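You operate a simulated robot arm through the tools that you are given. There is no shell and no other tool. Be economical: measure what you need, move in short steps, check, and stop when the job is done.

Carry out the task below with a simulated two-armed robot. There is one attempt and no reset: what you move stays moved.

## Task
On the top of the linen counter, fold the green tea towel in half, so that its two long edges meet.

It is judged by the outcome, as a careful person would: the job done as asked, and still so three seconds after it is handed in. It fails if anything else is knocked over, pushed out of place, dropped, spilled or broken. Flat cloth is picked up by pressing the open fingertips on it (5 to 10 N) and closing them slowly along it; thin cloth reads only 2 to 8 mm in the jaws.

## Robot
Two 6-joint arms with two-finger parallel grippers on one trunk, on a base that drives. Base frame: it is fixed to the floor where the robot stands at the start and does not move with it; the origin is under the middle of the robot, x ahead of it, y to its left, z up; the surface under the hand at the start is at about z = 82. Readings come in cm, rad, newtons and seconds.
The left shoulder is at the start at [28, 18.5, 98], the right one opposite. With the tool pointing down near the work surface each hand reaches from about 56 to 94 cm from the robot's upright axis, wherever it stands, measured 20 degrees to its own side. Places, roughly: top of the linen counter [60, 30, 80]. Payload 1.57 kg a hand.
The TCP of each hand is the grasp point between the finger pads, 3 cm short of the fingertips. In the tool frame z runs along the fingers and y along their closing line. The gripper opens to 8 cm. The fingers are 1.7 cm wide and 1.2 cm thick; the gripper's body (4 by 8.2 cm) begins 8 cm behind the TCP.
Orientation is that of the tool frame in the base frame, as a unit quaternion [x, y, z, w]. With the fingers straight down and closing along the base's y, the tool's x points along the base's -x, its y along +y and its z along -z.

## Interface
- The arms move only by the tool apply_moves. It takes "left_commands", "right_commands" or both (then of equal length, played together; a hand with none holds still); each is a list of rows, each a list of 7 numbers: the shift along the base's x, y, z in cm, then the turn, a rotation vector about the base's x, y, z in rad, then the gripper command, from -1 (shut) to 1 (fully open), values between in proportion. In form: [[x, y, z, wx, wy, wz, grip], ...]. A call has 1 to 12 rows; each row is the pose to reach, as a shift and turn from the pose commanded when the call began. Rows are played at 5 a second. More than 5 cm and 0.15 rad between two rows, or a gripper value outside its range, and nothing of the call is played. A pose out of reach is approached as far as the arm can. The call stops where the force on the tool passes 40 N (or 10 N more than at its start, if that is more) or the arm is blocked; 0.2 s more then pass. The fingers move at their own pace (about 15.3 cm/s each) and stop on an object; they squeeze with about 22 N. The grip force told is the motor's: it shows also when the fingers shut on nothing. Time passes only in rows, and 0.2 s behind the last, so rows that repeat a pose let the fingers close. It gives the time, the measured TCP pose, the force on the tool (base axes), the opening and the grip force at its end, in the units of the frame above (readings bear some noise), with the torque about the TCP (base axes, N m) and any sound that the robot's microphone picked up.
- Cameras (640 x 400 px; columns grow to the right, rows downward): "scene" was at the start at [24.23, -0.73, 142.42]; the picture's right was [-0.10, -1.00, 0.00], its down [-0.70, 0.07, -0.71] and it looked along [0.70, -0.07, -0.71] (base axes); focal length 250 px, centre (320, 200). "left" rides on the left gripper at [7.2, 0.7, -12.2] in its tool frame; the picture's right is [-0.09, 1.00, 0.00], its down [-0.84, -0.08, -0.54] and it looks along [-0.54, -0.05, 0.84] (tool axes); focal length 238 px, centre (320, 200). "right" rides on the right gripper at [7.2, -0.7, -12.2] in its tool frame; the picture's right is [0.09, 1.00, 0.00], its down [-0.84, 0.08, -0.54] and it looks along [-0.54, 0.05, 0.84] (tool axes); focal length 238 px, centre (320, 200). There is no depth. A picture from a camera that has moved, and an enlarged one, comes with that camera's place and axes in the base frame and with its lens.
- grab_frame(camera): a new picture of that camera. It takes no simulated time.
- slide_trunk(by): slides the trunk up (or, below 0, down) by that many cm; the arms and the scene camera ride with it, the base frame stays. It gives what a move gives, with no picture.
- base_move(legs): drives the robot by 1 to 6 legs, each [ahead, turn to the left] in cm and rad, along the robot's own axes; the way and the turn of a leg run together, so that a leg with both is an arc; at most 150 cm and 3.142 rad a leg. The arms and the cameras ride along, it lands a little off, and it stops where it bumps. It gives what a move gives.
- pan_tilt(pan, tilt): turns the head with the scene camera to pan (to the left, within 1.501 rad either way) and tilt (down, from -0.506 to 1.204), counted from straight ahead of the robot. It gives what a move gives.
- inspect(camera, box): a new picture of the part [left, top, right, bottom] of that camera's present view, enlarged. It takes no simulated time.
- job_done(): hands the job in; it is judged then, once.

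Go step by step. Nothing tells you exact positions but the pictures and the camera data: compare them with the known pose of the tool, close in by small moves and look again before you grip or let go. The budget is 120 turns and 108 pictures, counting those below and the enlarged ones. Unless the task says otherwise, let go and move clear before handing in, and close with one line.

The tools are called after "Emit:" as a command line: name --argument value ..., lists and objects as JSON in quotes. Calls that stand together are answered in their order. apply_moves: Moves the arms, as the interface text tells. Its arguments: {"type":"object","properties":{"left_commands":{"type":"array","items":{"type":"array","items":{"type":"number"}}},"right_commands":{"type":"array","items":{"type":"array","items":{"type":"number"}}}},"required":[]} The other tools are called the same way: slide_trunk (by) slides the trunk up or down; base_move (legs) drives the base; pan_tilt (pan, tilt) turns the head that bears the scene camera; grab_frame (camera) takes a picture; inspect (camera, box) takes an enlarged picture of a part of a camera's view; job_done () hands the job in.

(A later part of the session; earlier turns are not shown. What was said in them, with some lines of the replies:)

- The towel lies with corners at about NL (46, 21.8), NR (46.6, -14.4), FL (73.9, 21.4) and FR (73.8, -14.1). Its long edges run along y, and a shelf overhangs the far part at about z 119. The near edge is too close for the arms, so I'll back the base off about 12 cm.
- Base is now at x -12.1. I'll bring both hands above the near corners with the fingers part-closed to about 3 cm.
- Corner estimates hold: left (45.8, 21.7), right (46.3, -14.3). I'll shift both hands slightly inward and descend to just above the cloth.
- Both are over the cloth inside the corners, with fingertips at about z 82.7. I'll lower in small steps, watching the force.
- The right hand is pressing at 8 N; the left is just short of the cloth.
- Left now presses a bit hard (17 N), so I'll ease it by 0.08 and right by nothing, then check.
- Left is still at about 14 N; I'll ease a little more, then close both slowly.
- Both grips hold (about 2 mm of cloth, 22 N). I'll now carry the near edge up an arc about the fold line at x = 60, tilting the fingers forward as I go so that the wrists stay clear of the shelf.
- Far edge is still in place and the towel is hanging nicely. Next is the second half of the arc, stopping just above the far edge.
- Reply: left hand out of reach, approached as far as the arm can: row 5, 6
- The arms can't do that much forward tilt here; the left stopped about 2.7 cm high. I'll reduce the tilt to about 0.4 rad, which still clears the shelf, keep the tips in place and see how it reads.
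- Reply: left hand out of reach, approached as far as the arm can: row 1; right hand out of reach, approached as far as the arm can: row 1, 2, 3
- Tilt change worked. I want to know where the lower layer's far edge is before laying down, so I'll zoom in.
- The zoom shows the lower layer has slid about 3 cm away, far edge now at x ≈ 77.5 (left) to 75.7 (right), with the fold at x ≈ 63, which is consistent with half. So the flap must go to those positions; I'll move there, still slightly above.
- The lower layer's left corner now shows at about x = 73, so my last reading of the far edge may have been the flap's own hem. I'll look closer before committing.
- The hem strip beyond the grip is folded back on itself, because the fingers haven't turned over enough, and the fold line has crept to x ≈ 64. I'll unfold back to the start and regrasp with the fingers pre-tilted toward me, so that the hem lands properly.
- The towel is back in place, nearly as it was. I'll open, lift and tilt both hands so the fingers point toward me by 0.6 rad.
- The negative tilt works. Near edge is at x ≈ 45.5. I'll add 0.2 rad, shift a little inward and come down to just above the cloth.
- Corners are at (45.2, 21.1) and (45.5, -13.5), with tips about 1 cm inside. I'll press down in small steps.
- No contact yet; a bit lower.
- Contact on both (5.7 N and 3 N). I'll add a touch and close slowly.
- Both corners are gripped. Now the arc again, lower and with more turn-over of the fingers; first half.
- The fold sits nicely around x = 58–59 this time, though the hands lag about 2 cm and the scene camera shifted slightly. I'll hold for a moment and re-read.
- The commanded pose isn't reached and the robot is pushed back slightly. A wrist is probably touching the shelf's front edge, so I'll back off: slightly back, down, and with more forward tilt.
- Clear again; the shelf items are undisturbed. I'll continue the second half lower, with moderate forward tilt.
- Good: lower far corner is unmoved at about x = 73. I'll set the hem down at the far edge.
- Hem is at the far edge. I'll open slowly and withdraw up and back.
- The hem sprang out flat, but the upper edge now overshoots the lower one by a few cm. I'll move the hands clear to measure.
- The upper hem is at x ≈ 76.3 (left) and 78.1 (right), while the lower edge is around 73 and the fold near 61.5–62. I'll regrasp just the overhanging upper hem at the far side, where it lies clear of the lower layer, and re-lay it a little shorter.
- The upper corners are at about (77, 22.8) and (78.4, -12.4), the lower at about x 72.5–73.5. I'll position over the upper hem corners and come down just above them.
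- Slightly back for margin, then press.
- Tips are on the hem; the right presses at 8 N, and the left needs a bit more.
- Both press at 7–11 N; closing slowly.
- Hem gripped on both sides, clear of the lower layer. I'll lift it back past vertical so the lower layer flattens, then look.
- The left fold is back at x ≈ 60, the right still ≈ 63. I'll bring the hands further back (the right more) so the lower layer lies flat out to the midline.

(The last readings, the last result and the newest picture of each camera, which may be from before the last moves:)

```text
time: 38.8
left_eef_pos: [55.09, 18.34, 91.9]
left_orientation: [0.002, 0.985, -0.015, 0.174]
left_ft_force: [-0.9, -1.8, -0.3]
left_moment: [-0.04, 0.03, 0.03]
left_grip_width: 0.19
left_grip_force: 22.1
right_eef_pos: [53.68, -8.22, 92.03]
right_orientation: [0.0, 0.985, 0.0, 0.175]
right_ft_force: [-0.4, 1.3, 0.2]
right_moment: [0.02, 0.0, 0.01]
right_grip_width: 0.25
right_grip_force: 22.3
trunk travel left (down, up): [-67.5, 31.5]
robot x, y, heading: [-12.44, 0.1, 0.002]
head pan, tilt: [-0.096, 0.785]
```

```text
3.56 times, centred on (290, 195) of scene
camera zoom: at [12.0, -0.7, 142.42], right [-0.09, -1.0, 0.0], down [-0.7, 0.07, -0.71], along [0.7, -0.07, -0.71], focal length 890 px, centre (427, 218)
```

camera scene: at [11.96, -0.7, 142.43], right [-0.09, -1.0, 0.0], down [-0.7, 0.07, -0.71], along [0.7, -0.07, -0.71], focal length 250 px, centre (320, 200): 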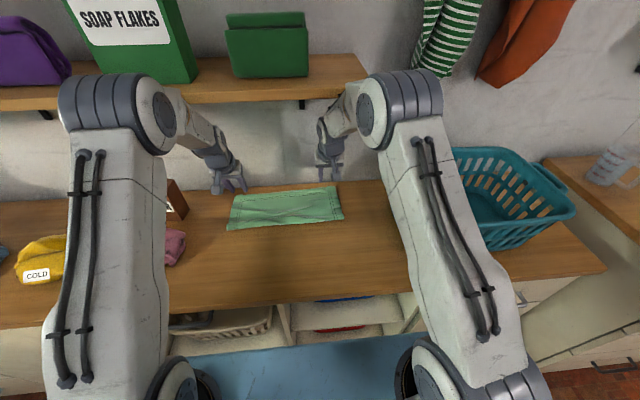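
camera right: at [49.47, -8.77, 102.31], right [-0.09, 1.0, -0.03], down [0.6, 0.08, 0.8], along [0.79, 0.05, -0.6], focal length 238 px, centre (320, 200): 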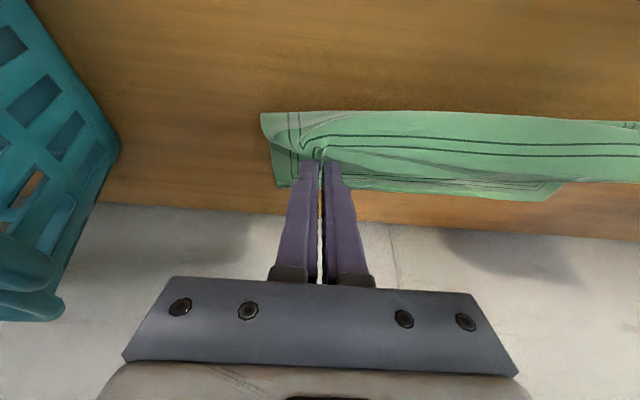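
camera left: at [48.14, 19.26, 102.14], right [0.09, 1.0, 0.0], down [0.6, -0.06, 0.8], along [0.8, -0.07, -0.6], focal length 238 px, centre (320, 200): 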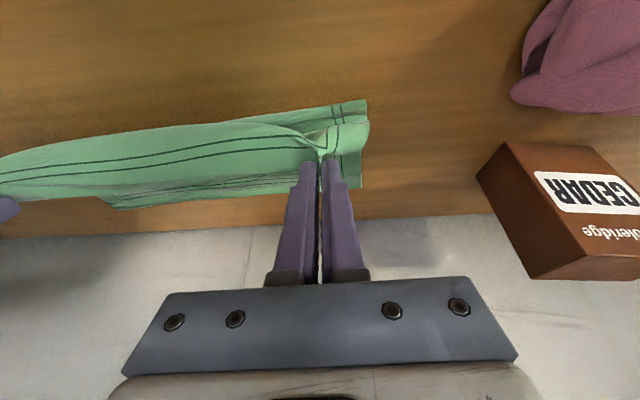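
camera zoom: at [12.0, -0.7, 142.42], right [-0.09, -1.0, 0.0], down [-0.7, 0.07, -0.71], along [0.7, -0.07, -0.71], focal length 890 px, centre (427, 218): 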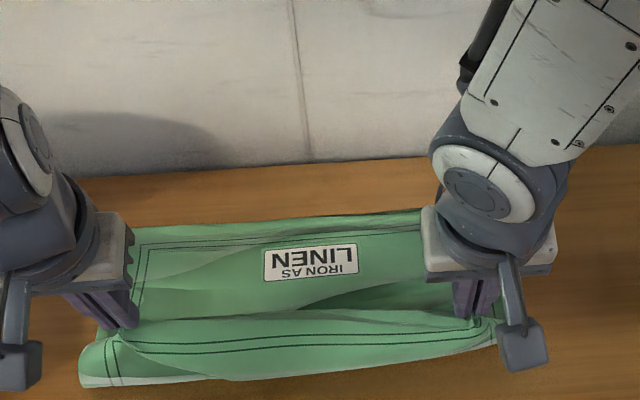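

The lower far edge is straight at x ≈ 72.5, so the fold belongs at ≈ 58.5. I'll bring the hem over low, with slack, to land at x ≈ 72.5.

Emit:
apply_moves --left_commands '[[3, 0, 0.3, 0, 0, 0, -1], [6.3, 0, 0, 0, 0, 0, -1], [9.5, 0, -0.8, 0, 0, 0, -1], [12.3, 0.2, -2.2, 0, 0, 0, -1], [14.5, 0.4, -4, 0, 0, 0, -1], [15.9, 0.4, -5.9, 0, 0, 0, -1]]' --right_commands '[[3.3, 0, 0.3, 0, 0, 0, -1], [6.8, 0, 0, 0, 0, 0, -1], [10.2, 0, -0.8, 0, 0, 0, -1], [13.2, -0.2, -2.2, 0, 0, 0, -1], [15.6, -0.4, -4.1, 0, 0, 0, -1], [17.1, -0.4, -6.0, 0, 0, 0, -1]]'

Emit:
inspect --camera "scene" --box '[200, 140, 380, 250]'

Emit:
grab_frame --camera "left"

Emit:
grab_frame --camera "right"

```text
time: 40.2
left_eef_pos: [70.99, 18.69, 86.09]
left_orientation: [0.002, 0.985, -0.015, 0.174]
left_ft_force: [0.6, -9.0, 0.1]
left_moment: [-0.23, -0.01, -0.05]
left_grip_width: 0.22
left_grip_force: 21.8
right_eef_pos: [70.71, -8.57, 85.99]
right_orientation: [-0.001, 0.985, 0.001, 0.175]
right_ft_force: [-0.8, 7.8, 0.0]
right_moment: [0.25, 0.02, 0.01]
right_grip_width: 0.24
right_grip_force: 21.5
trunk travel left (down, up): [-67.5, 31.5]
robot x, y, heading: [-12.46, -0.1, 0.002]
head pan, tilt: [-0.096, 0.785]
```

```text
3.56 times, centred on (290, 195) of scene
camera zoom: at [11.96, -0.7, 142.43], right [-0.09, -1.0, 0.0], down [-0.7, 0.07, -0.71], along [0.7, -0.07, -0.71], focal length 890 px, centre (427, 218)
```

zoom: 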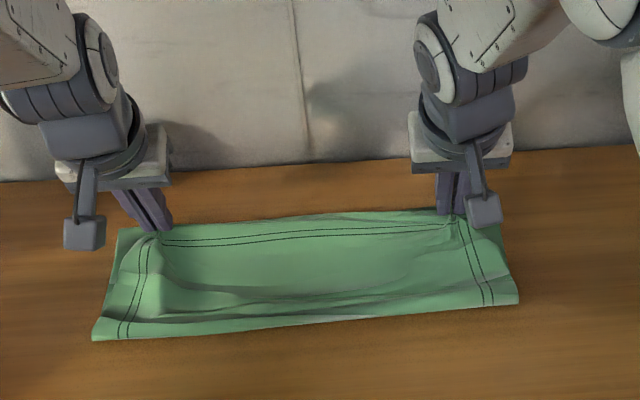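

```text
39 pictures are left
camera left: at [60.06, 19.64, 95.0], right [0.09, 1.0, 0.0], down [0.6, -0.06, 0.8], along [0.8, -0.07, -0.6], focal length 238 px, centre (320, 200)
```

left: 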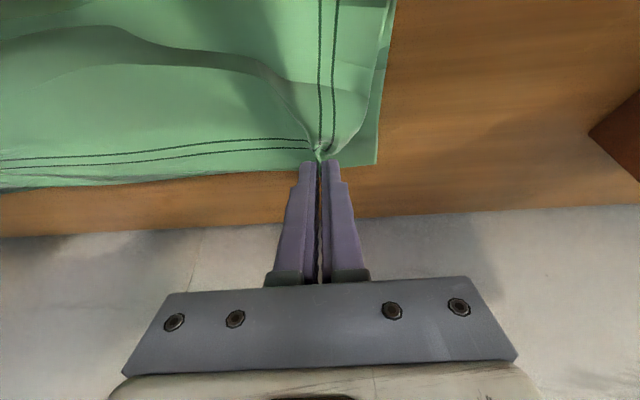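

```text
38 pictures are left
camera right: at [59.67, -9.3, 95.11], right [-0.09, 1.0, -0.03], down [0.6, 0.08, 0.8], along [0.8, 0.05, -0.6], focal length 238 px, centre (320, 200)
```

right: 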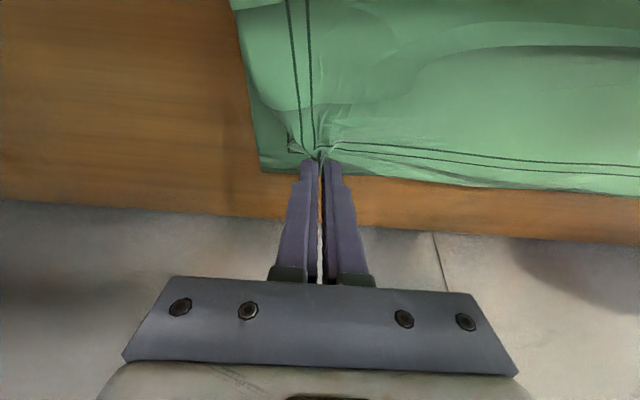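

The hems nearly coincide. I'll lower the last half centimetre, open to spread the gathers, and withdraw.

Emit:
apply_moves --left_commands '[[0.1, 0, -0.4, 0, 0, 0, -1], [0.1, 0, -0.6, 0, 0, 0, -0.9], [0.1, 0, -0.6, 0, 0, 0, -0.7], [0.1, 0, -0.6, 0, 0, 0, -0.5], [0.1, 0, -0.6, 0, 0, 0, -0.3], [0.1, 0, -0.6, 0, 0, 0, -0.1], [0.1, 0, 0.5, 0, 0, 0, -0.1], [-0.3, 0, 2.5, 0, 0, 0, -0.1], [-2, 0, 5.5, 0, 0, 0, -0.1], [-6, 0, 8, 0, 0, 0, -0.1], [-10.5, 0, 9, 0, 0, 0, -0.1]]' --right_commands '[[0.4, 0, -0.4, 0, 0, 0, -1], [0.4, 0, -0.5, 0, 0, 0, -0.9], [0.4, 0, -0.5, 0, 0, 0, -0.7], [0.4, 0, -0.5, 0, 0, 0, -0.5], [0.4, 0, -0.5, 0, 0, 0, -0.3], [0.4, 0, -0.5, 0, 0, 0, -0.1], [0.4, 0, 0.5, 0, 0, 0, -0.1], [-0.3, 0, 2.5, 0, 0, 0, -0.1], [-2, 0, 5.5, 0, 0, 0, -0.1], [-6, 0, 8, 0, 0, 0, -0.1], [-10.5, 0, 9, 0, 0, 0, -0.1]]'

Emit:
grab_frame --camera "left"

Emit:
grab_frame --camera "right"

Emit:
inspect --camera "scene" --box '[200, 140, 380, 250]'

```text
time: 42.6
left_eef_pos: [60.5, 19.01, 94.95]
left_orientation: [0.002, 0.985, -0.015, 0.175]
left_ft_force: [0.7, -0.2, 0.4]
left_moment: [-0.03, 0.0, -0.02]
left_grip_width: 3.62
left_grip_force: 0.1
right_eef_pos: [60.15, -8.74, 94.81]
right_orientation: [0.0, 0.985, 0.0, 0.174]
right_ft_force: [0.0, 0.4, -0.2]
right_moment: [0.01, 0.02, 0.0]
right_grip_width: 3.6
right_grip_force: 0.1
trunk travel left (down, up): [-67.5, 31.5]
robot x, y, heading: [-12.04, -0.17, -0.002]
head pan, tilt: [-0.096, 0.785]
```

```text
37 pictures are left
camera left: at [49.54, 19.91, 103.85], right [0.09, 1.0, 0.0], down [0.6, -0.06, 0.8], along [0.8, -0.07, -0.6], focal length 238 px, centre (320, 200)
```

left: 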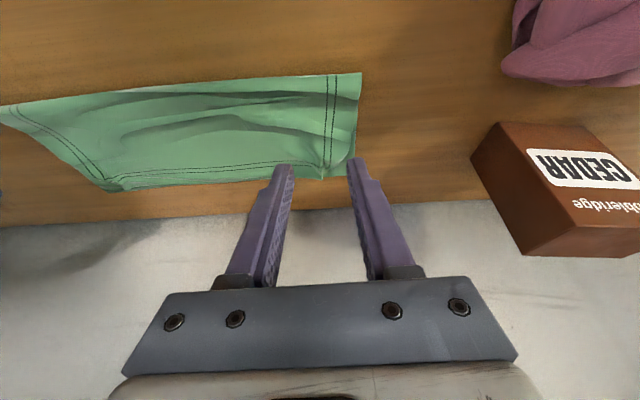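

```text
36 pictures are left
camera right: at [49.07, -9.39, 103.79], right [-0.09, 1.0, -0.03], down [0.6, 0.08, 0.8], along [0.8, 0.05, -0.6], focal length 238 px, centre (320, 200)
```

right: 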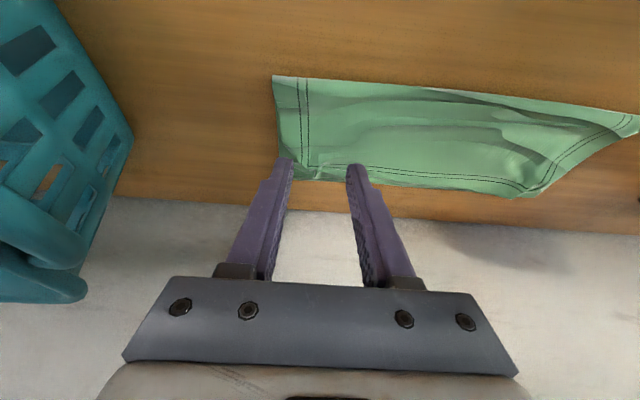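

```text
3.56 times, centred on (290, 195) of scene
camera zoom: at [12.07, -0.7, 142.41], right [-0.09, -1.0, 0.0], down [-0.7, 0.07, -0.71], along [0.7, -0.07, -0.71], focal length 890 px, centre (427, 218)
```

zoom: 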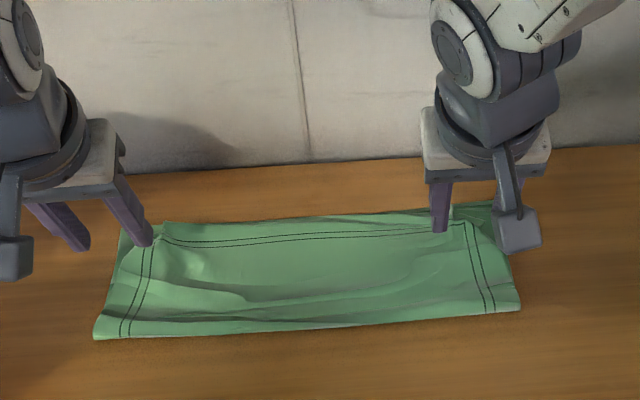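

Very close now. I'll retract fully to get a clear view of the result.

Emit:
apply_moves --left_commands '[[-4, 1.5, 1.5, 0, 0.12, 0, -0.1], [-8, 3, 3, 0, 0.24, 0, -0.1], [-12, 5, 5, 0, 0.35, 0, -0.1], [-15, 8, 7, 0, 0.35, 0, -0.1], [-16, 11, 9, 0, 0.35, 0, -0.1]]' --right_commands '[[-4, -0.5, 2, 0, 0.12, 0, -0.1], [-8, -1, 4, 0, 0.24, 0, -0.1], [-12, -2, 7, 0, 0.35, 0, -0.1], [-15, -5, 10, 0, 0.35, 0, -0.1], [-16, -8, 13, 0, 0.35, 0, -0.1]]'

Emit:
inspect --camera "scene" --box '[215, 170, 295, 225]'

Emit:
inspect --camera "scene" --box '[280, 170, 360, 225]'

Emit:
inspect --camera "scene" --box '[200, 140, 380, 250]'

```text
refused: row 3 steps farther than a row can; nothing moved
```

```text
7.27 times, centred on (255, 198) of scene
camera zoom: at [12.07, -0.7, 142.41], right [-0.09, -1.0, 0.0], down [-0.7, 0.07, -0.71], along [0.7, -0.07, -0.71], focal length 1820 px, centre (793, 218)
```

zoom: 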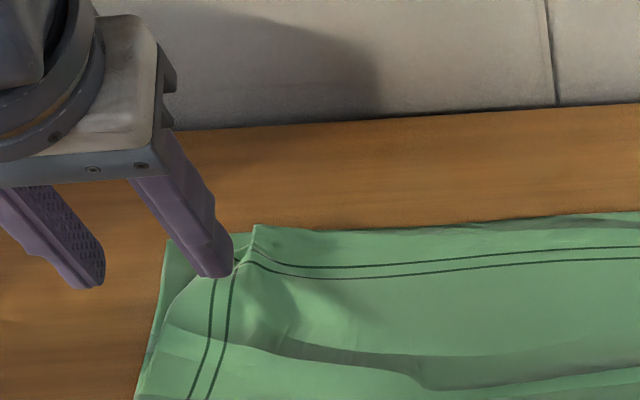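

```text
7.27 times, centred on (320, 198) of scene
camera zoom: at [12.07, -0.7, 142.41], right [-0.09, -1.0, 0.0], down [-0.7, 0.07, -0.71], along [0.7, -0.07, -0.71], focal length 1820 px, centre (320, 218)
```

zoom: 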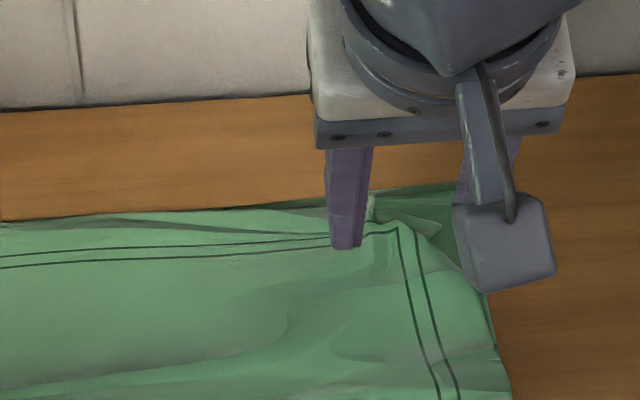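

```text
3.56 times, centred on (290, 195) of scene
camera zoom: at [12.07, -0.7, 142.41], right [-0.09, -1.0, 0.0], down [-0.7, 0.07, -0.71], along [0.7, -0.07, -0.71], focal length 890 px, centre (427, 218)
```

zoom: 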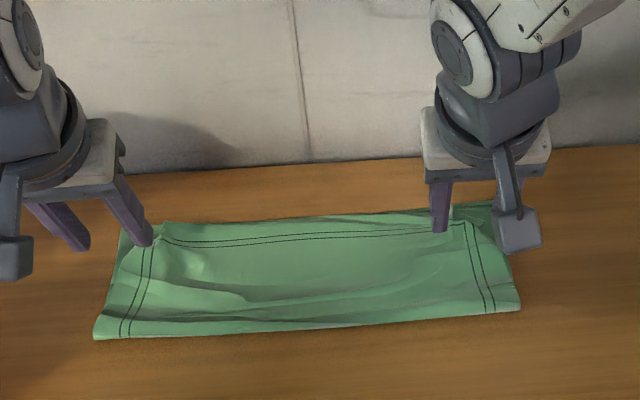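

The retreat step was too large; repeating with smaller steps. The upper corners look slightly tucked, so I'll check once clear.

Emit:
apply_moves --left_commands '[[-3, 1, 1, 0, 0.1, 0, -0.1], [-6, 2, 2, 0, 0.2, 0, -0.1], [-9, 3, 3.5, 0, 0.3, 0, -0.1], [-12, 5, 5, 0, 0.35, 0, -0.1], [-14.5, 7, 7, 0, 0.35, 0, -0.1], [-16, 10, 9, 0, 0.35, 0, -0.1]]' --right_commands '[[-3, 0, 1.5, 0, 0.1, 0, -0.1], [-6, -0.5, 3, 0, 0.2, 0, -0.1], [-9, -1, 5, 0, 0.3, 0, -0.1], [-12, -2, 7, 0, 0.35, 0, -0.1], [-14, -4.5, 10, 0, 0.35, 0, -0.1], [-15, -7, 13, 0, 0.35, 0, -0.1]]'

Emit:
inspect --camera "scene" --box '[215, 170, 295, 225]'

Emit:
inspect --camera "scene" --box '[280, 170, 360, 225]'

Emit:
grab_frame --camera "scene"

```text
time: 44.0
left_eef_pos: [44.64, 29.06, 104.02]
left_orientation: [-0.001, 1.0, -0.014, 0.0]
left_ft_force: [0.0, 0.3, -0.1]
left_moment: [0.01, 0.02, -0.01]
left_grip_width: 3.59
left_grip_force: 0.1
right_eef_pos: [44.98, -15.51, 107.95]
right_orientation: [0.0, 1.0, 0.0, 0.0]
right_ft_force: [0.4, 0.3, -1.9]
right_moment: [0.0, -0.02, 0.02]
right_grip_width: 3.58
right_grip_force: 0.2
trunk travel left (down, up): [-67.5, 31.5]
robot x, y, heading: [-12.09, -0.25, 0.0]
head pan, tilt: [-0.096, 0.785]
```

```text
7.27 times, centred on (255, 198) of scene
camera zoom: at [12.01, -0.71, 142.42], right [-0.09, -1.0, 0.0], down [-0.7, 0.07, -0.71], along [0.7, -0.07, -0.71], focal length 1820 px, centre (793, 218)
```

zoom: 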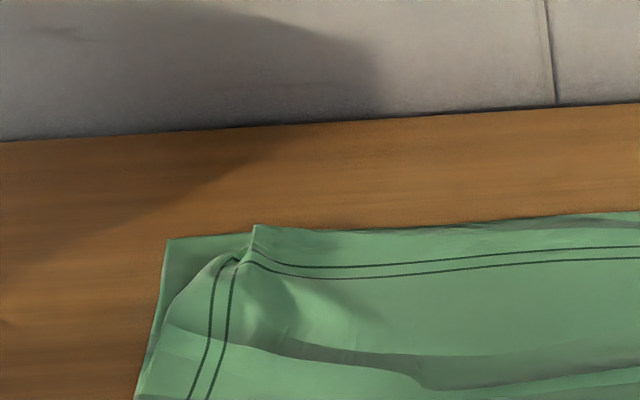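

```text
7.27 times, centred on (320, 198) of scene
camera zoom: at [12.01, -0.71, 142.42], right [-0.09, -1.0, 0.0], down [-0.7, 0.07, -0.71], along [0.7, -0.07, -0.71], focal length 1820 px, centre (320, 218)
```

zoom: 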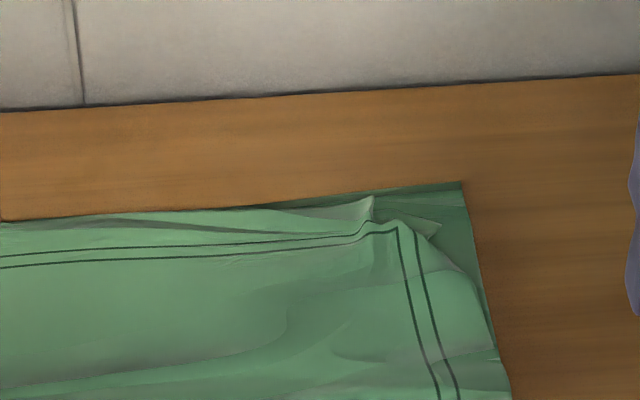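

```text
29 pictures are left
camera scene: at [12.01, -0.71, 142.42], right [-0.09, -1.0, 0.0], down [-0.7, 0.07, -0.71], along [0.7, -0.07, -0.71], focal length 250 px, centre (320, 200)
```

scene: 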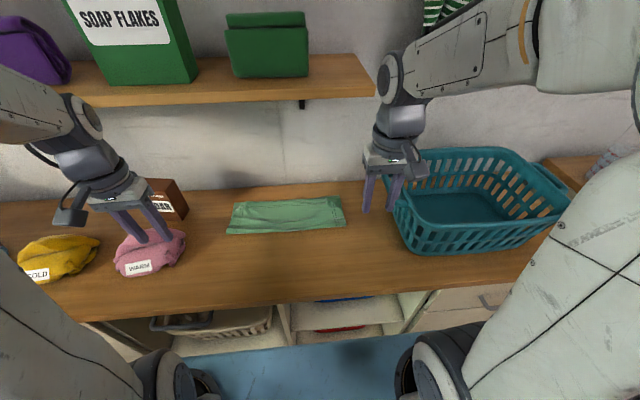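

The long edges meet along most of the width, but both upper corners are still gathered at the old pinch points (left ridge near (71, 18), right near (71, -9)). I'll smooth them: straddle each ridge with nearly closed fingers and spread it outward.

Emit:
apply_moves --left_commands '[[1, -4, -1, 0, 0, 0, -0.7], [2.5, -8, -3, 0, 0, 0, -0.7], [5, -10.3, -6, 0, 0, 0, -0.7], [8.5, -10.7, -9.2, 0, -0.05, 0, -0.7], [12.5, -10.7, -11.5, 0, -0.1, 0, -0.7], [16.5, -10.7, -13, 0, -0.17, 0, -0.7], [20.5, -10.7, -14.2, 0, -0.24, 0, -0.7], [24, -10.7, -15.2, 0, -0.3, 0, -0.7], [26.2, -10.7, -15.5, 0, -0.35, 0, -0.7]]' --right_commands '[[1, 2, -3.5, 0, 0, 0, -0.7], [2.5, 4, -7.3, 0, 0, 0, -0.7], [5, 5.5, -11, 0, 0, 0, -0.7], [8.5, 6.6, -14, 0, -0.05, 0, -0.7], [12.5, 6.6, -16, 0, -0.1, 0, -0.7], [16.5, 6.6, -17.5, 0, -0.17, 0, -0.7], [20.5, 6.6, -18.5, 0, -0.24, 0, -0.7], [24, 6.6, -19.2, 0, -0.3, 0, -0.7], [25.8, 6.6, -19.4, 0, -0.35, 0, -0.7]]'

Emit:
inspect --camera "left" --box '[220, 60, 420, 200]'

Emit:
inspect --camera "right" --box '[220, 60, 420, 200]'

```text
time: 46.0
left_eef_pos: [70.61, 17.98, 88.43]
left_orientation: [0.001, 0.984, -0.014, 0.175]
left_ft_force: [0.3, -0.4, 0.2]
left_moment: [0.02, 0.0, -0.01]
left_grip_width: 1.22
left_grip_force: 0.0
right_eef_pos: [70.95, -9.15, 88.38]
right_orientation: [0.0, 0.985, 0.0, 0.175]
right_ft_force: [-0.4, 0.5, -0.4]
right_moment: [0.0, 0.01, 0.01]
right_grip_width: 1.21
right_grip_force: 0.0
trunk travel left (down, up): [-67.5, 31.5]
robot x, y, heading: [-12.08, -0.07, 0.003]
head pan, tilt: [-0.096, 0.785]
```

```text
2.86 times, centred on (320, 130) of left
camera zoom: at [59.84, 18.89, 97.29], right [0.09, 1.0, 0.0], down [0.6, -0.06, 0.8], along [0.8, -0.07, -0.6], focal length 681 px, centre (320, 400)
```

zoom: 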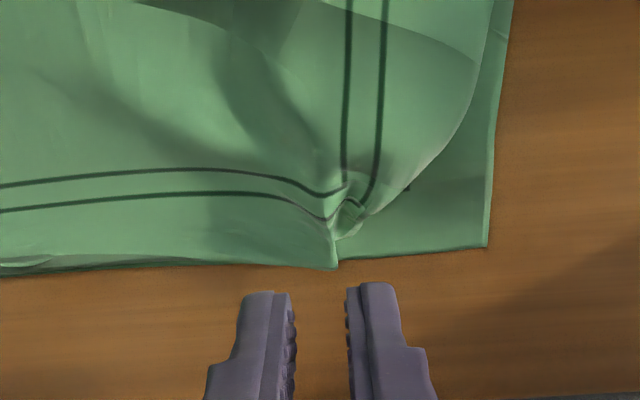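

```text
2.86 times, centred on (320, 130) of right
camera zoom: at [59.91, -9.86, 97.35], right [-0.09, 1.0, -0.03], down [0.6, 0.08, 0.8], along [0.8, 0.05, -0.6], focal length 681 px, centre (320, 400)
```

zoom: 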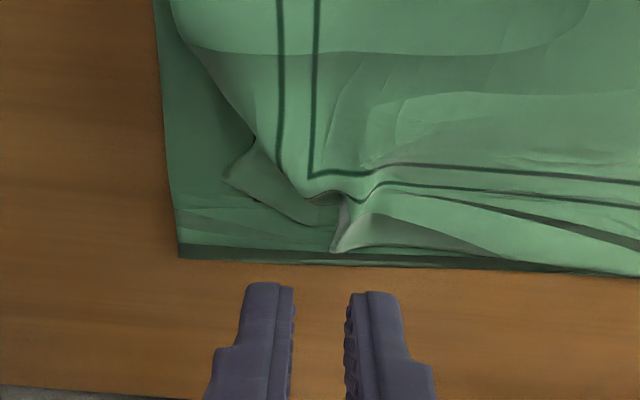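

Upper and lower hems match in x (≈73), and only the corner bits are bunched. I'll set the fingers astride the ridges and lower.

Emit:
apply_moves --left_commands '[[-0.2, 0.4, -1.2, 0, 0, 0, -0.75], [-0.2, 0.4, -2.2, 0, 0, 0, -0.75], [-0.2, 0.4, -2.8, 0, 0, 0, -0.75]]' --right_commands '[[-0.15, -0.45, -1.2, 0, 0, 0, -0.75], [-0.15, -0.45, -2.2, 0, 0, 0, -0.75], [-0.15, -0.45, -2.8, 0, 0, 0, -0.75]]'

Emit:
inspect --camera "left" --box '[220, 60, 420, 200]'

Emit:
inspect --camera "right" --box '[220, 60, 420, 200]'

```text
time: 46.8
left_eef_pos: [70.55, 18.4, 85.62]
left_orientation: [0.001, 0.984, -0.014, 0.175]
left_ft_force: [0.0, -0.2, 0.1]
left_moment: [0.0, -0.01, 0.0]
left_grip_width: 1.01
left_grip_force: 0.1
right_eef_pos: [70.73, -9.55, 85.48]
right_orientation: [0.0, 0.985, 0.0, 0.175]
right_ft_force: [0.1, -0.8, 0.4]
right_moment: [0.02, -0.03, -0.02]
right_grip_width: 1.02
right_grip_force: 0.1
trunk travel left (down, up): [-67.5, 31.5]
robot x, y, heading: [-12.25, 0.03, -0.0]
head pan, tilt: [-0.096, 0.785]
```

```text
2.86 times, centred on (320, 130) of left
camera zoom: at [59.63, 19.36, 94.53], right [0.09, 1.0, 0.0], down [0.6, -0.06, 0.8], along [0.8, -0.07, -0.6], focal length 681 px, centre (320, 400)
```

zoom: 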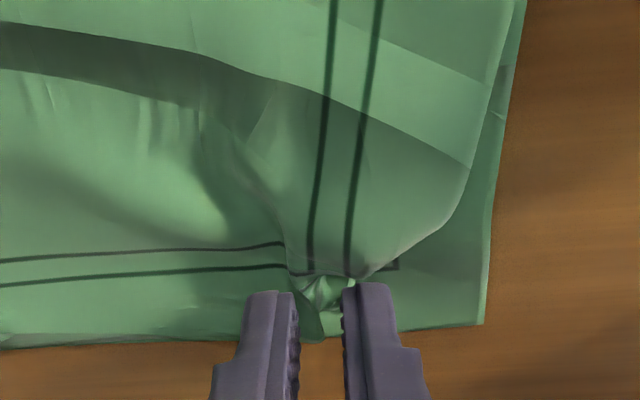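

```text
2.86 times, centred on (320, 130) of right
camera zoom: at [59.77, -10.24, 94.57], right [-0.09, 1.0, -0.03], down [0.6, 0.08, 0.8], along [0.8, 0.05, -0.6], focal length 681 px, centre (320, 400)
```

zoom: 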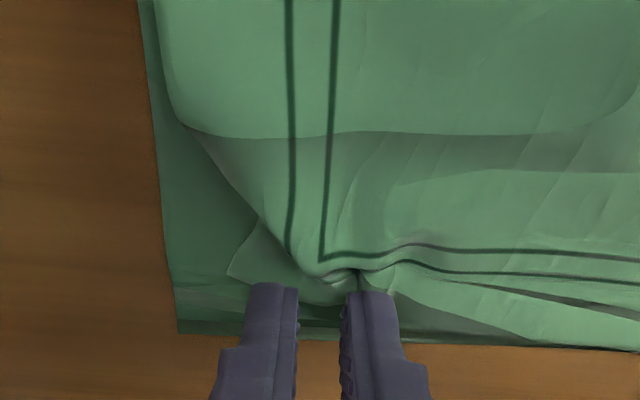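

Shift slightly toward me so the outer fingers sit on the upper layer, then press lightly.

Emit:
apply_moves --left_commands '[[-0.9, 0.1, 0, 0, 0, 0, -0.75], [-0.9, 0.1, -0.2, 0, 0, 0, -0.75], [-0.9, 0.1, -0.4, 0, 0, 0, -0.75]]' --right_commands '[[-0.5, -0.1, 0, 0, 0, 0, -0.75], [-0.5, -0.1, -0.15, 0, 0, 0, -0.75], [-0.5, -0.1, -0.3, 0, 0, 0, -0.75]]'

```text
time: 47.6
left_eef_pos: [69.57, 18.43, 85.4]
left_orientation: [0.002, 0.984, -0.015, 0.175]
left_ft_force: [-0.5, -0.2, 6.8]
left_moment: [0.02, 0.03, 0.04]
left_grip_width: 1.0
left_grip_force: 0.1
right_eef_pos: [70.28, -9.83, 85.31]
right_orientation: [0.0, 0.985, 0.0, 0.174]
right_ft_force: [0.9, -1.5, 2.2]
right_moment: [0.0, -0.02, -0.03]
right_grip_width: 1.0
right_grip_force: 0.2
trunk travel left (down, up): [-67.5, 31.5]
robot x, y, heading: [-12.7, -0.05, 0.002]
head pan, tilt: [-0.096, 0.785]
```

Light contact on both. Spreading outward and slightly away.

Emit:
apply_moves --left_commands '[[0.1, 0.2, 0, 0, 0, 0, -0.65], [0.2, 0.4, 0, 0, 0, 0, -0.55], [0.3, 0.6, 0, 0, 0, 0, -0.45], [0.4, 0.8, 0, 0, 0, 0, -0.35], [0.5, 1.0, 0, 0, 0, 0, -0.25], [0.6, 1.2, 0, 0, 0, 0, -0.15], [0.7, 1.4, 0, 0, 0, 0, -0.05], [0.7, 1.4, 1, 0, 0, 0, -0.05], [0.7, 1.4, 3, 0, 0, 0, -0.05]]' --right_commands '[[0.1, -0.2, -0.05, 0, 0, 0, -0.65], [0.2, -0.4, -0.05, 0, 0, 0, -0.55], [0.4, -0.6, -0.05, 0, 0, 0, -0.45], [0.6, -0.8, -0.05, 0, 0, 0, -0.35], [0.8, -1.0, -0.05, 0, 0, 0, -0.25], [1.0, -1.2, -0.05, 0, 0, 0, -0.15], [1.2, -1.4, -0.05, 0, 0, 0, -0.05], [1.2, -1.4, 1, 0, 0, 0, -0.05], [1.2, -1.4, 3, 0, 0, 0, -0.05]]'

Emit:
inspect --camera "left" --box '[220, 60, 420, 200]'

Emit:
inspect --camera "right" --box '[220, 60, 420, 200]'

```text
time: 49.6
left_eef_pos: [70.42, 19.96, 88.49]
left_orientation: [0.002, 0.985, -0.014, 0.173]
left_ft_force: [-0.1, 0.0, 0.7]
left_moment: [0.01, 0.05, 0.0]
left_grip_width: 3.79
left_grip_force: 0.0
right_eef_pos: [71.6, -11.1, 88.41]
right_orientation: [-0.001, 0.985, -0.001, 0.174]
right_ft_force: [0.4, 0.2, -0.7]
right_moment: [-0.01, -0.02, 0.02]
right_grip_width: 3.81
right_grip_force: 0.1
trunk travel left (down, up): [-67.5, 31.5]
robot x, y, heading: [-12.37, -0.05, -0.001]
head pan, tilt: [-0.096, 0.785]
```

```text
2.86 times, centred on (320, 130) of left
camera zoom: at [59.62, 20.99, 97.26], right [0.09, 1.0, 0.0], down [0.6, -0.06, 0.8], along [0.79, -0.07, -0.6], focal length 681 px, centre (320, 400)
```

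zoom: 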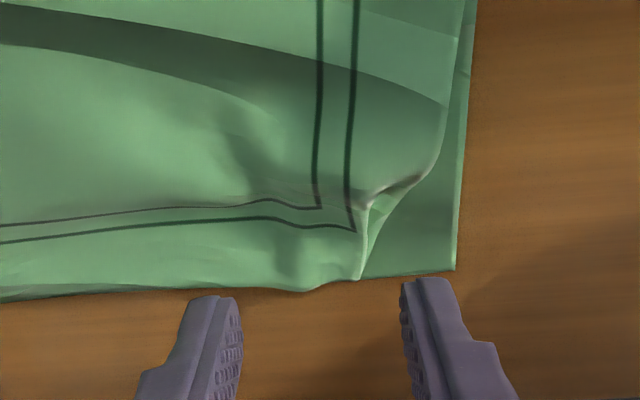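

```text
2.86 times, centred on (320, 130) of right
camera zoom: at [60.56, -11.69, 97.4], right [-0.09, 1.0, -0.03], down [0.6, 0.08, 0.8], along [0.79, 0.05, -0.6], focal length 681 px, centre (320, 400)
```

zoom: 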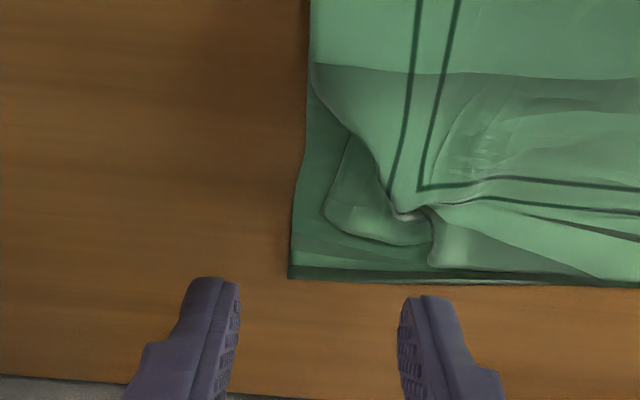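

Smoothing works, especially on the left. I'll back off a little and look from the scene camera before another stroke.

Emit:
apply_moves --left_commands '[[-4, 0, 1.5, 0, 0, 0, -1], [-8, 1, 3, 0, 0, 0, -1], [-12, 2, 4, 0, 0, 0, -1], [-16, 3, 5, 0, 0, 0, -1]]' --right_commands '[[-4, 0, 1.5, 0, 0, 0, -1], [-8, 0, 3, 0, 0, 0, -1], [-12, 0, 4, 0, 0, 0, -1], [-16, 0, 5, 0, 0, 0, -1]]'

Emit:
inspect --camera "scene" --box '[220, 165, 360, 250]'

```text
time: 50.6
left_eef_pos: [54.39, 23.32, 93.32]
left_orientation: [0.002, 0.985, -0.014, 0.175]
left_ft_force: [0.1, 0.2, -0.3]
left_moment: [0.02, 0.0, -0.01]
left_grip_width: 0.0
left_grip_force: 21.5
right_eef_pos: [55.48, -11.11, 93.9]
right_orientation: [-0.001, 0.985, -0.001, 0.174]
right_ft_force: [-0.2, 0.1, -0.2]
right_moment: [0.03, 0.03, -0.01]
right_grip_width: 0.0
right_grip_force: 21.0
trunk travel left (down, up): [-67.5, 31.5]
robot x, y, heading: [-12.08, 0.3, -0.0]
head pan, tilt: [-0.096, 0.785]
```

```text
4.57 times, centred on (290, 208) of scene
camera zoom: at [12.06, -0.71, 142.41], right [-0.09, -1.0, 0.0], down [-0.7, 0.07, -0.71], along [0.7, -0.07, -0.71], focal length 1144 px, centre (457, 166)
```

zoom: 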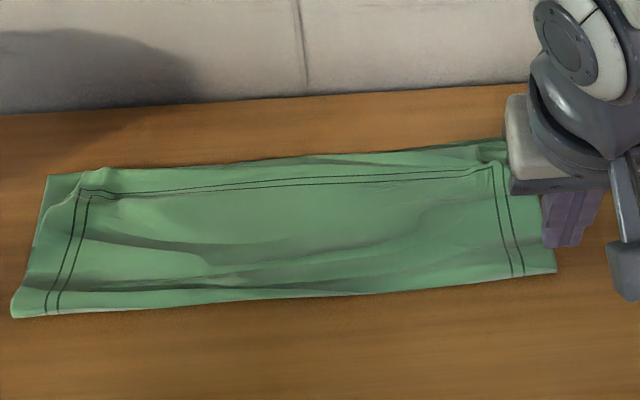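

The fold is straight, with hems aligned and only small corner tucks remaining. I'll do one light closed-finger stroke on each upper corner, outward and away.

Emit:
apply_moves --left_commands '[[4, -1, -1, 0, 0, 0, -1], [8, -2, -2, 0, 0, 0, -1], [12, -3, -3, 0, 0, 0, -1], [15.6, -3.3, -4.5, 0, 0, 0, -1], [15.6, -3.3, -7.4, 0, 0, 0, -1]]' --right_commands '[[4, 0.2, -1, 0, 0, 0, -1], [8, 0.4, -2, 0, 0, 0, -1], [12, 0.6, -3, 0, 0, 0, -1], [15.5, 0.8, -4.5, 0, 0, 0, -1], [15.5, 0.8, -7.4, 0, 0, 0, -1]]'

Emit:
inspect --camera "left" --box '[220, 60, 420, 200]'

Emit:
inspect --camera "right" --box '[220, 60, 420, 200]'

```text
time: 51.8
left_eef_pos: [69.63, 19.49, 86.1]
left_orientation: [0.002, 0.985, -0.014, 0.175]
left_ft_force: [-0.5, -0.3, 0.4]
left_moment: [0.0, -0.02, -0.01]
left_grip_width: 0.01
left_grip_force: 21.1
right_eef_pos: [71.09, -10.51, 85.67]
right_orientation: [-0.001, 0.985, 0.0, 0.173]
right_ft_force: [0.0, -0.3, 1.4]
right_moment: [0.01, 0.01, 0.02]
right_grip_width: 0.0
right_grip_force: 20.9
trunk travel left (down, up): [-67.5, 31.5]
robot x, y, heading: [-11.95, -0.42, 0.001]
head pan, tilt: [-0.096, 0.785]
```

```text
2.86 times, centred on (320, 130) of left
camera zoom: at [58.77, 20.46, 94.92], right [0.09, 1.0, 0.0], down [0.6, -0.06, 0.8], along [0.8, -0.07, -0.6], focal length 681 px, centre (320, 400)
```

zoom: 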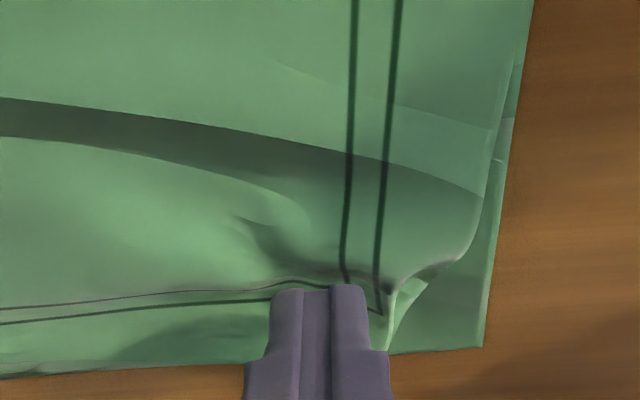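

```text
2.86 times, centred on (320, 130) of right
camera zoom: at [60.15, -11.1, 94.78], right [-0.09, 1.0, -0.03], down [0.6, 0.08, 0.8], along [0.79, 0.05, -0.6], focal length 681 px, centre (320, 400)
```

zoom: 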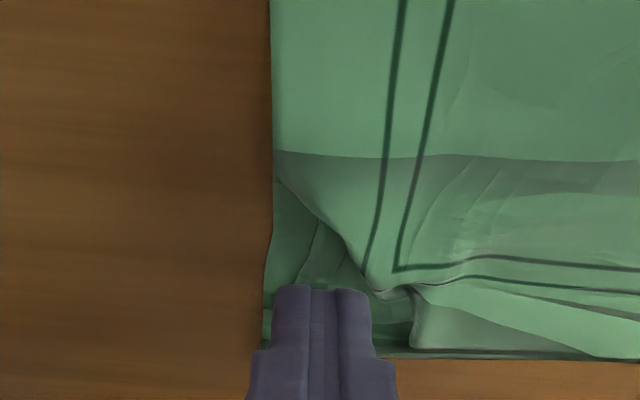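

Positions look right; pressing lightly and dragging.

Emit:
apply_moves --left_commands '[[0, 0, -0.4, 0, 0, 0, -1], [0, 0.2, -0.75, 0, 0, 0, -1], [0.2, 0.5, -0.8, 0, 0, 0, -1], [0.4, 0.8, -0.8, 0, 0, 0, -1], [0.6, 1.1, -0.8, 0, 0, 0, -1], [0.8, 1.4, -0.8, 0, 0, 0, -1], [1.0, 1.7, -0.8, 0, 0, 0, -1], [1.2, 2.0, -0.8, 0, 0, 0, -1], [1.2, 2.0, 0.5, 0, 0, 0, -1], [1.2, 2.0, 3, 0, 0, 0, -1]]' --right_commands '[[0, 0, -0.2, 0, 0, 0, -1], [0, 0, -0.35, 0, 0, 0, -1], [0.2, -0.2, -0.4, 0, 0, 0, -1], [0.4, -0.4, -0.4, 0, 0, 0, -1], [0.6, -0.6, -0.4, 0, 0, 0, -1], [0.8, -0.8, -0.4, 0, 0, 0, -1], [1.0, -1.0, -0.4, 0, 0, 0, -1], [1.2, -1.2, -0.4, 0, 0, 0, -1], [1.2, -1.2, 0.5, 0, 0, 0, -1], [1.2, -1.2, 3, 0, 0, 0, -1]]'

Emit:
inspect --camera "left" --box '[220, 60, 420, 200]'

Emit:
inspect --camera "right" --box '[220, 60, 420, 200]'

```text
time: 54.0
left_eef_pos: [71.0, 21.64, 88.88]
left_orientation: [0.002, 0.985, -0.014, 0.173]
left_ft_force: [-0.4, -1.3, -0.2]
left_moment: [0.01, 0.0, 0.0]
left_grip_width: 0.0
left_grip_force: 21.5
right_eef_pos: [72.14, -11.72, 89.05]
right_orientation: [-0.001, 0.985, 0.0, 0.174]
right_ft_force: [0.6, -0.5, 0.5]
right_moment: [0.0, -0.02, -0.02]
right_grip_width: 0.0
right_grip_force: 21.1
trunk travel left (down, up): [-67.5, 31.5]
robot x, y, heading: [-12.67, -0.07, 0.002]
head pan, tilt: [-0.096, 0.785]
```

```text
2.86 times, centred on (320, 130) of left
camera zoom: at [60.14, 22.54, 97.73], right [0.09, 1.0, 0.0], down [0.6, -0.06, 0.8], along [0.79, -0.07, -0.6], focal length 681 px, centre (320, 400)
```

zoom: 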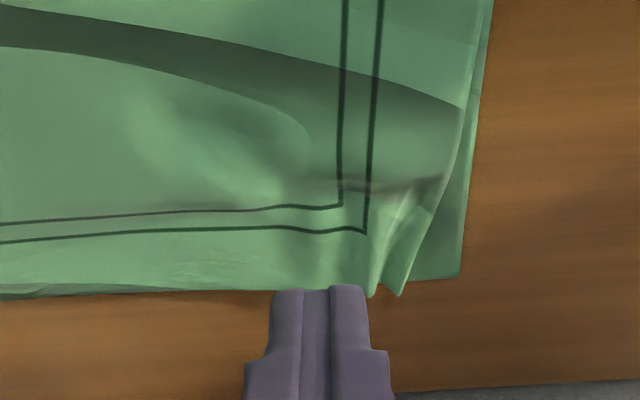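

```text
2.86 times, centred on (320, 130) of right
camera zoom: at [61.23, -12.32, 97.99], right [-0.09, 1.0, -0.03], down [0.6, 0.08, 0.8], along [0.8, 0.05, -0.6], focal length 681 px, centre (320, 400)
```

zoom: 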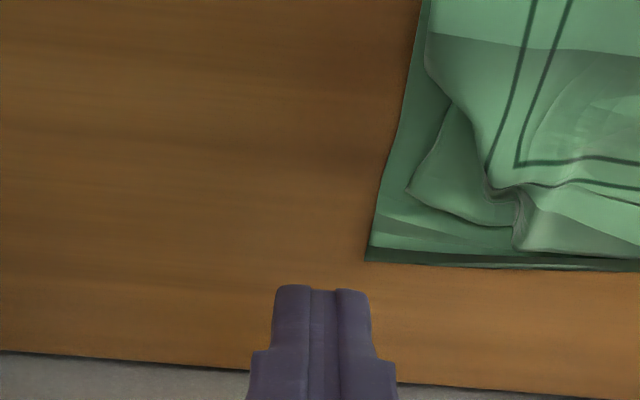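

The left corner is now nicely spread; the whole towel slid about 3 cm left, which is harmless. The right finger barely touched. I'll anchor the left side by pressing there with the left hand, and place the right fingers on the right corner piece.

Emit:
apply_moves --left_commands '[[-0.3, -0.5, -1, 0, 0, 0, -1], [-0.6, -1, -2.2, 0, 0, 0, -1], [-0.6, -1, -3.2, 0, 0, 0, -1], [-0.6, -1, -3.4, 0, 0, 0, -1]]' --right_commands '[[-0.4, 1.5, 0, 0, 0, 0, -1], [-0.4, 3.1, -1.5, 0, 0, 0, -1], [-0.4, 3.1, -3.0, 0, 0, 0, -1], [-0.4, 3.1, -3.6, 0, 0, 0, -1]]'

Emit:
inspect --camera "right" --box '[220, 60, 420, 200]'

```text
time: 55.0
left_eef_pos: [70.38, 20.44, 85.49]
left_orientation: [0.002, 0.984, -0.015, 0.175]
left_ft_force: [-0.3, -0.6, 0.3]
left_moment: [0.03, -0.01, -0.01]
left_grip_width: 0.01
left_grip_force: 21.3
right_eef_pos: [71.86, -8.51, 85.42]
right_orientation: [-0.001, 0.985, 0.0, 0.175]
right_ft_force: [0.2, -0.9, 2.2]
right_moment: [0.01, 0.01, 0.01]
right_grip_width: 0.0
right_grip_force: 21.5
trunk travel left (down, up): [-67.5, 31.5]
robot x, y, heading: [-12.12, -0.15, -0.002]
head pan, tilt: [-0.096, 0.785]
```

```text
2.86 times, centred on (320, 130) of right
camera zoom: at [60.83, -9.09, 94.32], right [-0.09, 1.0, -0.03], down [0.6, 0.08, 0.8], along [0.8, 0.05, -0.6], focal length 681 px, centre (320, 400)
```

zoom: 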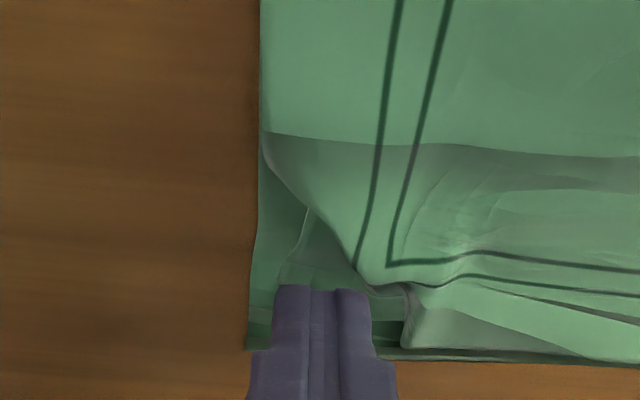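

Fingers are on the right corner piece. I'll press a bit more on both and read the forces.

Emit:
apply_moves --left_commands '[[0, 0, -0.2, 0, 0, 0, -1], [0, 0, -0.25, 0, 0, 0, -1]]' --right_commands '[[0, 0, -0.1, 0, 0, 0, -1], [0, 0, -0.12, 0, 0, 0, -1]]'

```text
time: 55.6
left_eef_pos: [70.47, 20.65, 85.33]
left_orientation: [0.001, 0.985, -0.014, 0.174]
left_ft_force: [0.9, 0.7, -0.3]
left_moment: [0.01, -0.02, 0.01]
left_grip_width: 0.0
left_grip_force: 21.8
right_eef_pos: [71.98, -8.47, 85.38]
right_orientation: [0.0, 0.985, 0.0, 0.175]
right_ft_force: [0.0, -1.6, 5.3]
right_moment: [-0.04, -0.02, 0.0]
right_grip_width: 0.02
right_grip_force: 21.3
trunk travel left (down, up): [-67.5, 31.5]
robot x, y, heading: [-12.19, -0.14, 0.001]
head pan, tilt: [-0.096, 0.785]
```

Right is at 5 N; the left needs slightly more to anchor. Then I'll drag the right corner outward.

Emit:
apply_moves --left_commands '[[0, 0, -0.12, 0, 0, 0, -1], [0, 0, -0.22, 0, 0, 0, -1], [0, 0, -0.22, 0, 0, 0, -1], [0, 0, -0.22, 0, 0, 0, -1], [0, 0, -0.22, 0, 0, 0, -1], [0, 0, -0.22, 0, 0, 0, -1], [0, 0, -0.22, 0, 0, 0, -1], [0, 0, -0.22, 0, 0, 0, -1], [0, 0, -0.22, 0, 0, 0, -1], [0, 0, 1, 0, 0, 0, -1], [0, 0, 3, 0, 0, 0, -1]]' --right_commands '[[0, 0, 0, 0, 0, 0, -1], [0, 0, 0, 0, 0, 0, -1], [0.1, -0.3, 0, 0, 0, 0, -1], [0.2, -0.6, 0, 0, 0, 0, -1], [0.35, -0.9, 0, 0, 0, 0, -1], [0.5, -1.2, 0, 0, 0, 0, -1], [0.7, -1.5, 0, 0, 0, 0, -1], [0.9, -1.8, 0, 0, 0, 0, -1], [1.0, -2.1, 0, 0, 0, 0, -1], [1.0, -2.1, 1, 0, 0, 0, -1], [1.0, -2.1, 3, 0, 0, 0, -1]]'

Emit:
inspect --camera "right" --box '[220, 60, 420, 200]'

```text
time: 58.0
left_eef_pos: [70.38, 20.74, 88.13]
left_orientation: [0.002, 0.985, -0.014, 0.172]
left_ft_force: [-0.8, -0.1, -0.9]
left_moment: [0.01, 0.01, -0.01]
left_grip_width: 0.0
left_grip_force: 21.8
right_eef_pos: [72.83, -10.47, 88.3]
right_orientation: [-0.001, 0.985, 0.0, 0.173]
right_ft_force: [-0.2, -1.1, -0.8]
right_moment: [-0.02, 0.04, 0.01]
right_grip_width: 0.01
right_grip_force: 21.5
trunk travel left (down, up): [-67.5, 31.5]
robot x, y, heading: [-12.07, -0.3, 0.001]
head pan, tilt: [-0.096, 0.785]
```

```text
2.86 times, centred on (320, 130) of right
camera zoom: at [61.82, -11.18, 97.35], right [-0.09, 1.0, -0.03], down [0.6, 0.08, 0.8], along [0.79, 0.05, -0.6], focal length 681 px, centre (320, 400)
```

zoom: 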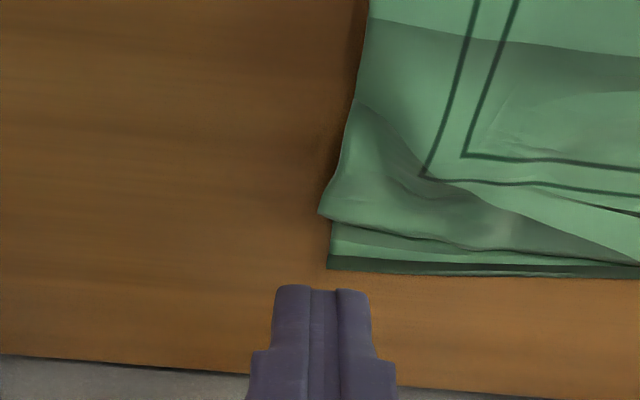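

The right corner is spread; it's just about 1.5 cm short of the lower hem. One short stroke straight away (+x) on it.

Emit:
apply_moves --right_commands '[[-0.5, 0.8, 0, 0, 0, 0, -1], [-1.0, 1.5, -1.5, 0, 0, 0, -1], [-1.0, 1.5, -2.8, 0, 0, 0, -1], [-1.0, 1.5, -3.02, 0, 0, 0, -1], [-0.7, 1.45, -3.02, 0, 0, 0, -1], [-0.4, 1.4, -3.02, 0, 0, 0, -1], [-0.1, 1.35, -3.02, 0, 0, 0, -1], [0.2, 1.3, -3.02, 0, 0, 0, -1], [0.5, 1.3, -3.02, 0, 0, 0, -1], [0.7, 1.3, -3.02, 0, 0, 0, -1], [0.7, 1.3, -2, 0, 0, 0, -1], [0.7, 1.3, 0, 0, 0, 0, -1]]'

Emit:
inspect --camera "right" --box '[220, 60, 420, 200]'

```text
time: 60.6
left_eef_pos: [70.49, 20.83, 88.19]
left_orientation: [0.002, 0.984, -0.015, 0.175]
left_ft_force: [-0.1, -0.2, -0.5]
left_moment: [0.0, -0.02, -0.01]
left_grip_width: 0.04
left_grip_force: 21.4
right_eef_pos: [73.44, -9.1, 88.31]
right_orientation: [-0.001, 0.985, 0.0, 0.173]
right_ft_force: [-0.3, 1.1, 0.6]
right_moment: [0.02, 0.0, 0.0]
right_grip_width: 0.0
right_grip_force: 21.3
trunk travel left (down, up): [-67.5, 31.5]
robot x, y, heading: [-12.27, -0.09, 0.004]
head pan, tilt: [-0.096, 0.785]
```

```text
2.86 times, centred on (320, 130) of right
camera zoom: at [62.49, -9.82, 97.27], right [-0.09, 1.0, -0.03], down [0.6, 0.08, 0.8], along [0.79, 0.05, -0.61], focal length 681 px, centre (320, 400)
```

zoom: 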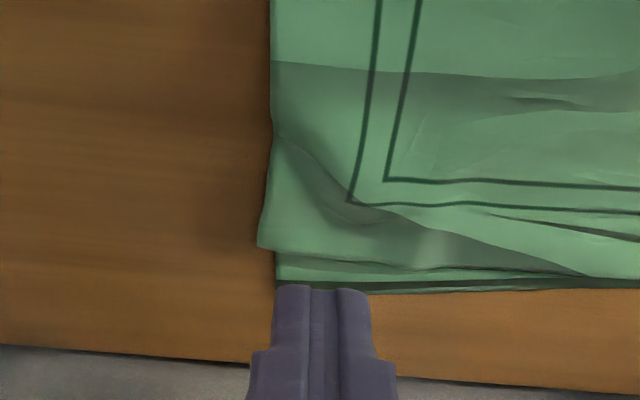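

The right corner is now within about 1 cm. I'll withdraw both hands and check the overall result.

Emit:
apply_moves --left_commands '[[-4, 0, 1.5, 0, 0, 0, -1], [-8, 0.5, 3, 0, 0.1, 0, -1], [-12, 1, 4.5, 0, 0.2, 0, -1], [-16, 2, 6.5, 0, 0.3, 0, -1], [-20, 3, 8.5, 0, 0.35, 0, -1], [-23, 5, 11, 0, 0.35, 0, -1], [-25, 8, 14, 0, 0.35, 0, -1]]' --right_commands '[[-4, 0, 1.5, 0, 0, 0, -1], [-8, 0, 3, 0, 0.1, 0, -1], [-12, 0, 4.5, 0, 0.2, 0, -1], [-16, -0.5, 6.5, 0, 0.3, 0, -1], [-20, -2, 8.5, 0, 0.35, 0, -1], [-23, -4, 11.5, 0, 0.35, 0, -1], [-25, -6, 15, 0, 0.35, 0, -1]]'

Emit:
grab_frame --camera "scene"

Emit:
inspect --camera "scene" --box '[215, 165, 355, 250]'

```text
time: 62.2
left_eef_pos: [45.48, 28.79, 102.08]
left_orientation: [-0.001, 1.0, -0.015, 0.0]
left_ft_force: [0.9, 0.1, 0.4]
left_moment: [0.02, 0.05, 0.02]
left_grip_width: 0.02
left_grip_force: 21.7
right_eef_pos: [48.21, -15.33, 103.42]
right_orientation: [-0.001, 1.0, 0.0, 0.001]
right_ft_force: [-0.4, -0.2, -0.8]
right_moment: [0.0, 0.04, 0.01]
right_grip_width: 0.0
right_grip_force: 21.2
trunk travel left (down, up): [-67.5, 31.5]
robot x, y, heading: [-12.47, 0.02, -0.001]
head pan, tilt: [-0.096, 0.785]
```

```text
14 pictures are left
camera scene: at [12.05, -0.71, 142.41], right [-0.09, -1.0, 0.0], down [-0.7, 0.07, -0.71], along [0.7, -0.07, -0.71], focal length 250 px, centre (320, 200)
```

scene: 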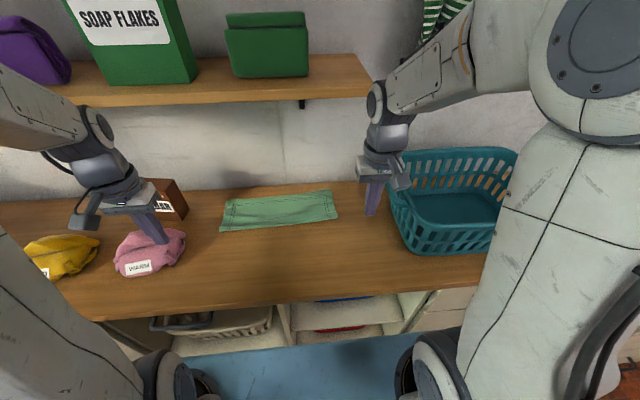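

```text
4.57 times, centred on (285, 208) of scene
camera zoom: at [12.05, -0.71, 142.41], right [-0.09, -1.0, 0.0], down [-0.7, 0.07, -0.71], along [0.7, -0.07, -0.71], focal length 1144 px, centre (480, 166)
```

zoom: 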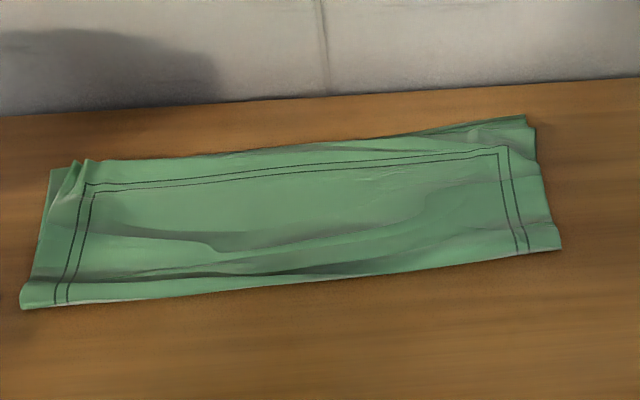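

The towel is folded in half with its long edges together along the far side and a straight fold toward the robot. Nothing else has moved, and both hands are empty and clear, so I'm handing in.

Emit:
job_done

```text
The job is handed in.
```

The green tea towel is folded in half on the linen counter. Its two long edges meet to within about 1 cm, though a small tuck remains at the upper left corner, and the towel ended up about 3 cm left of where it started.
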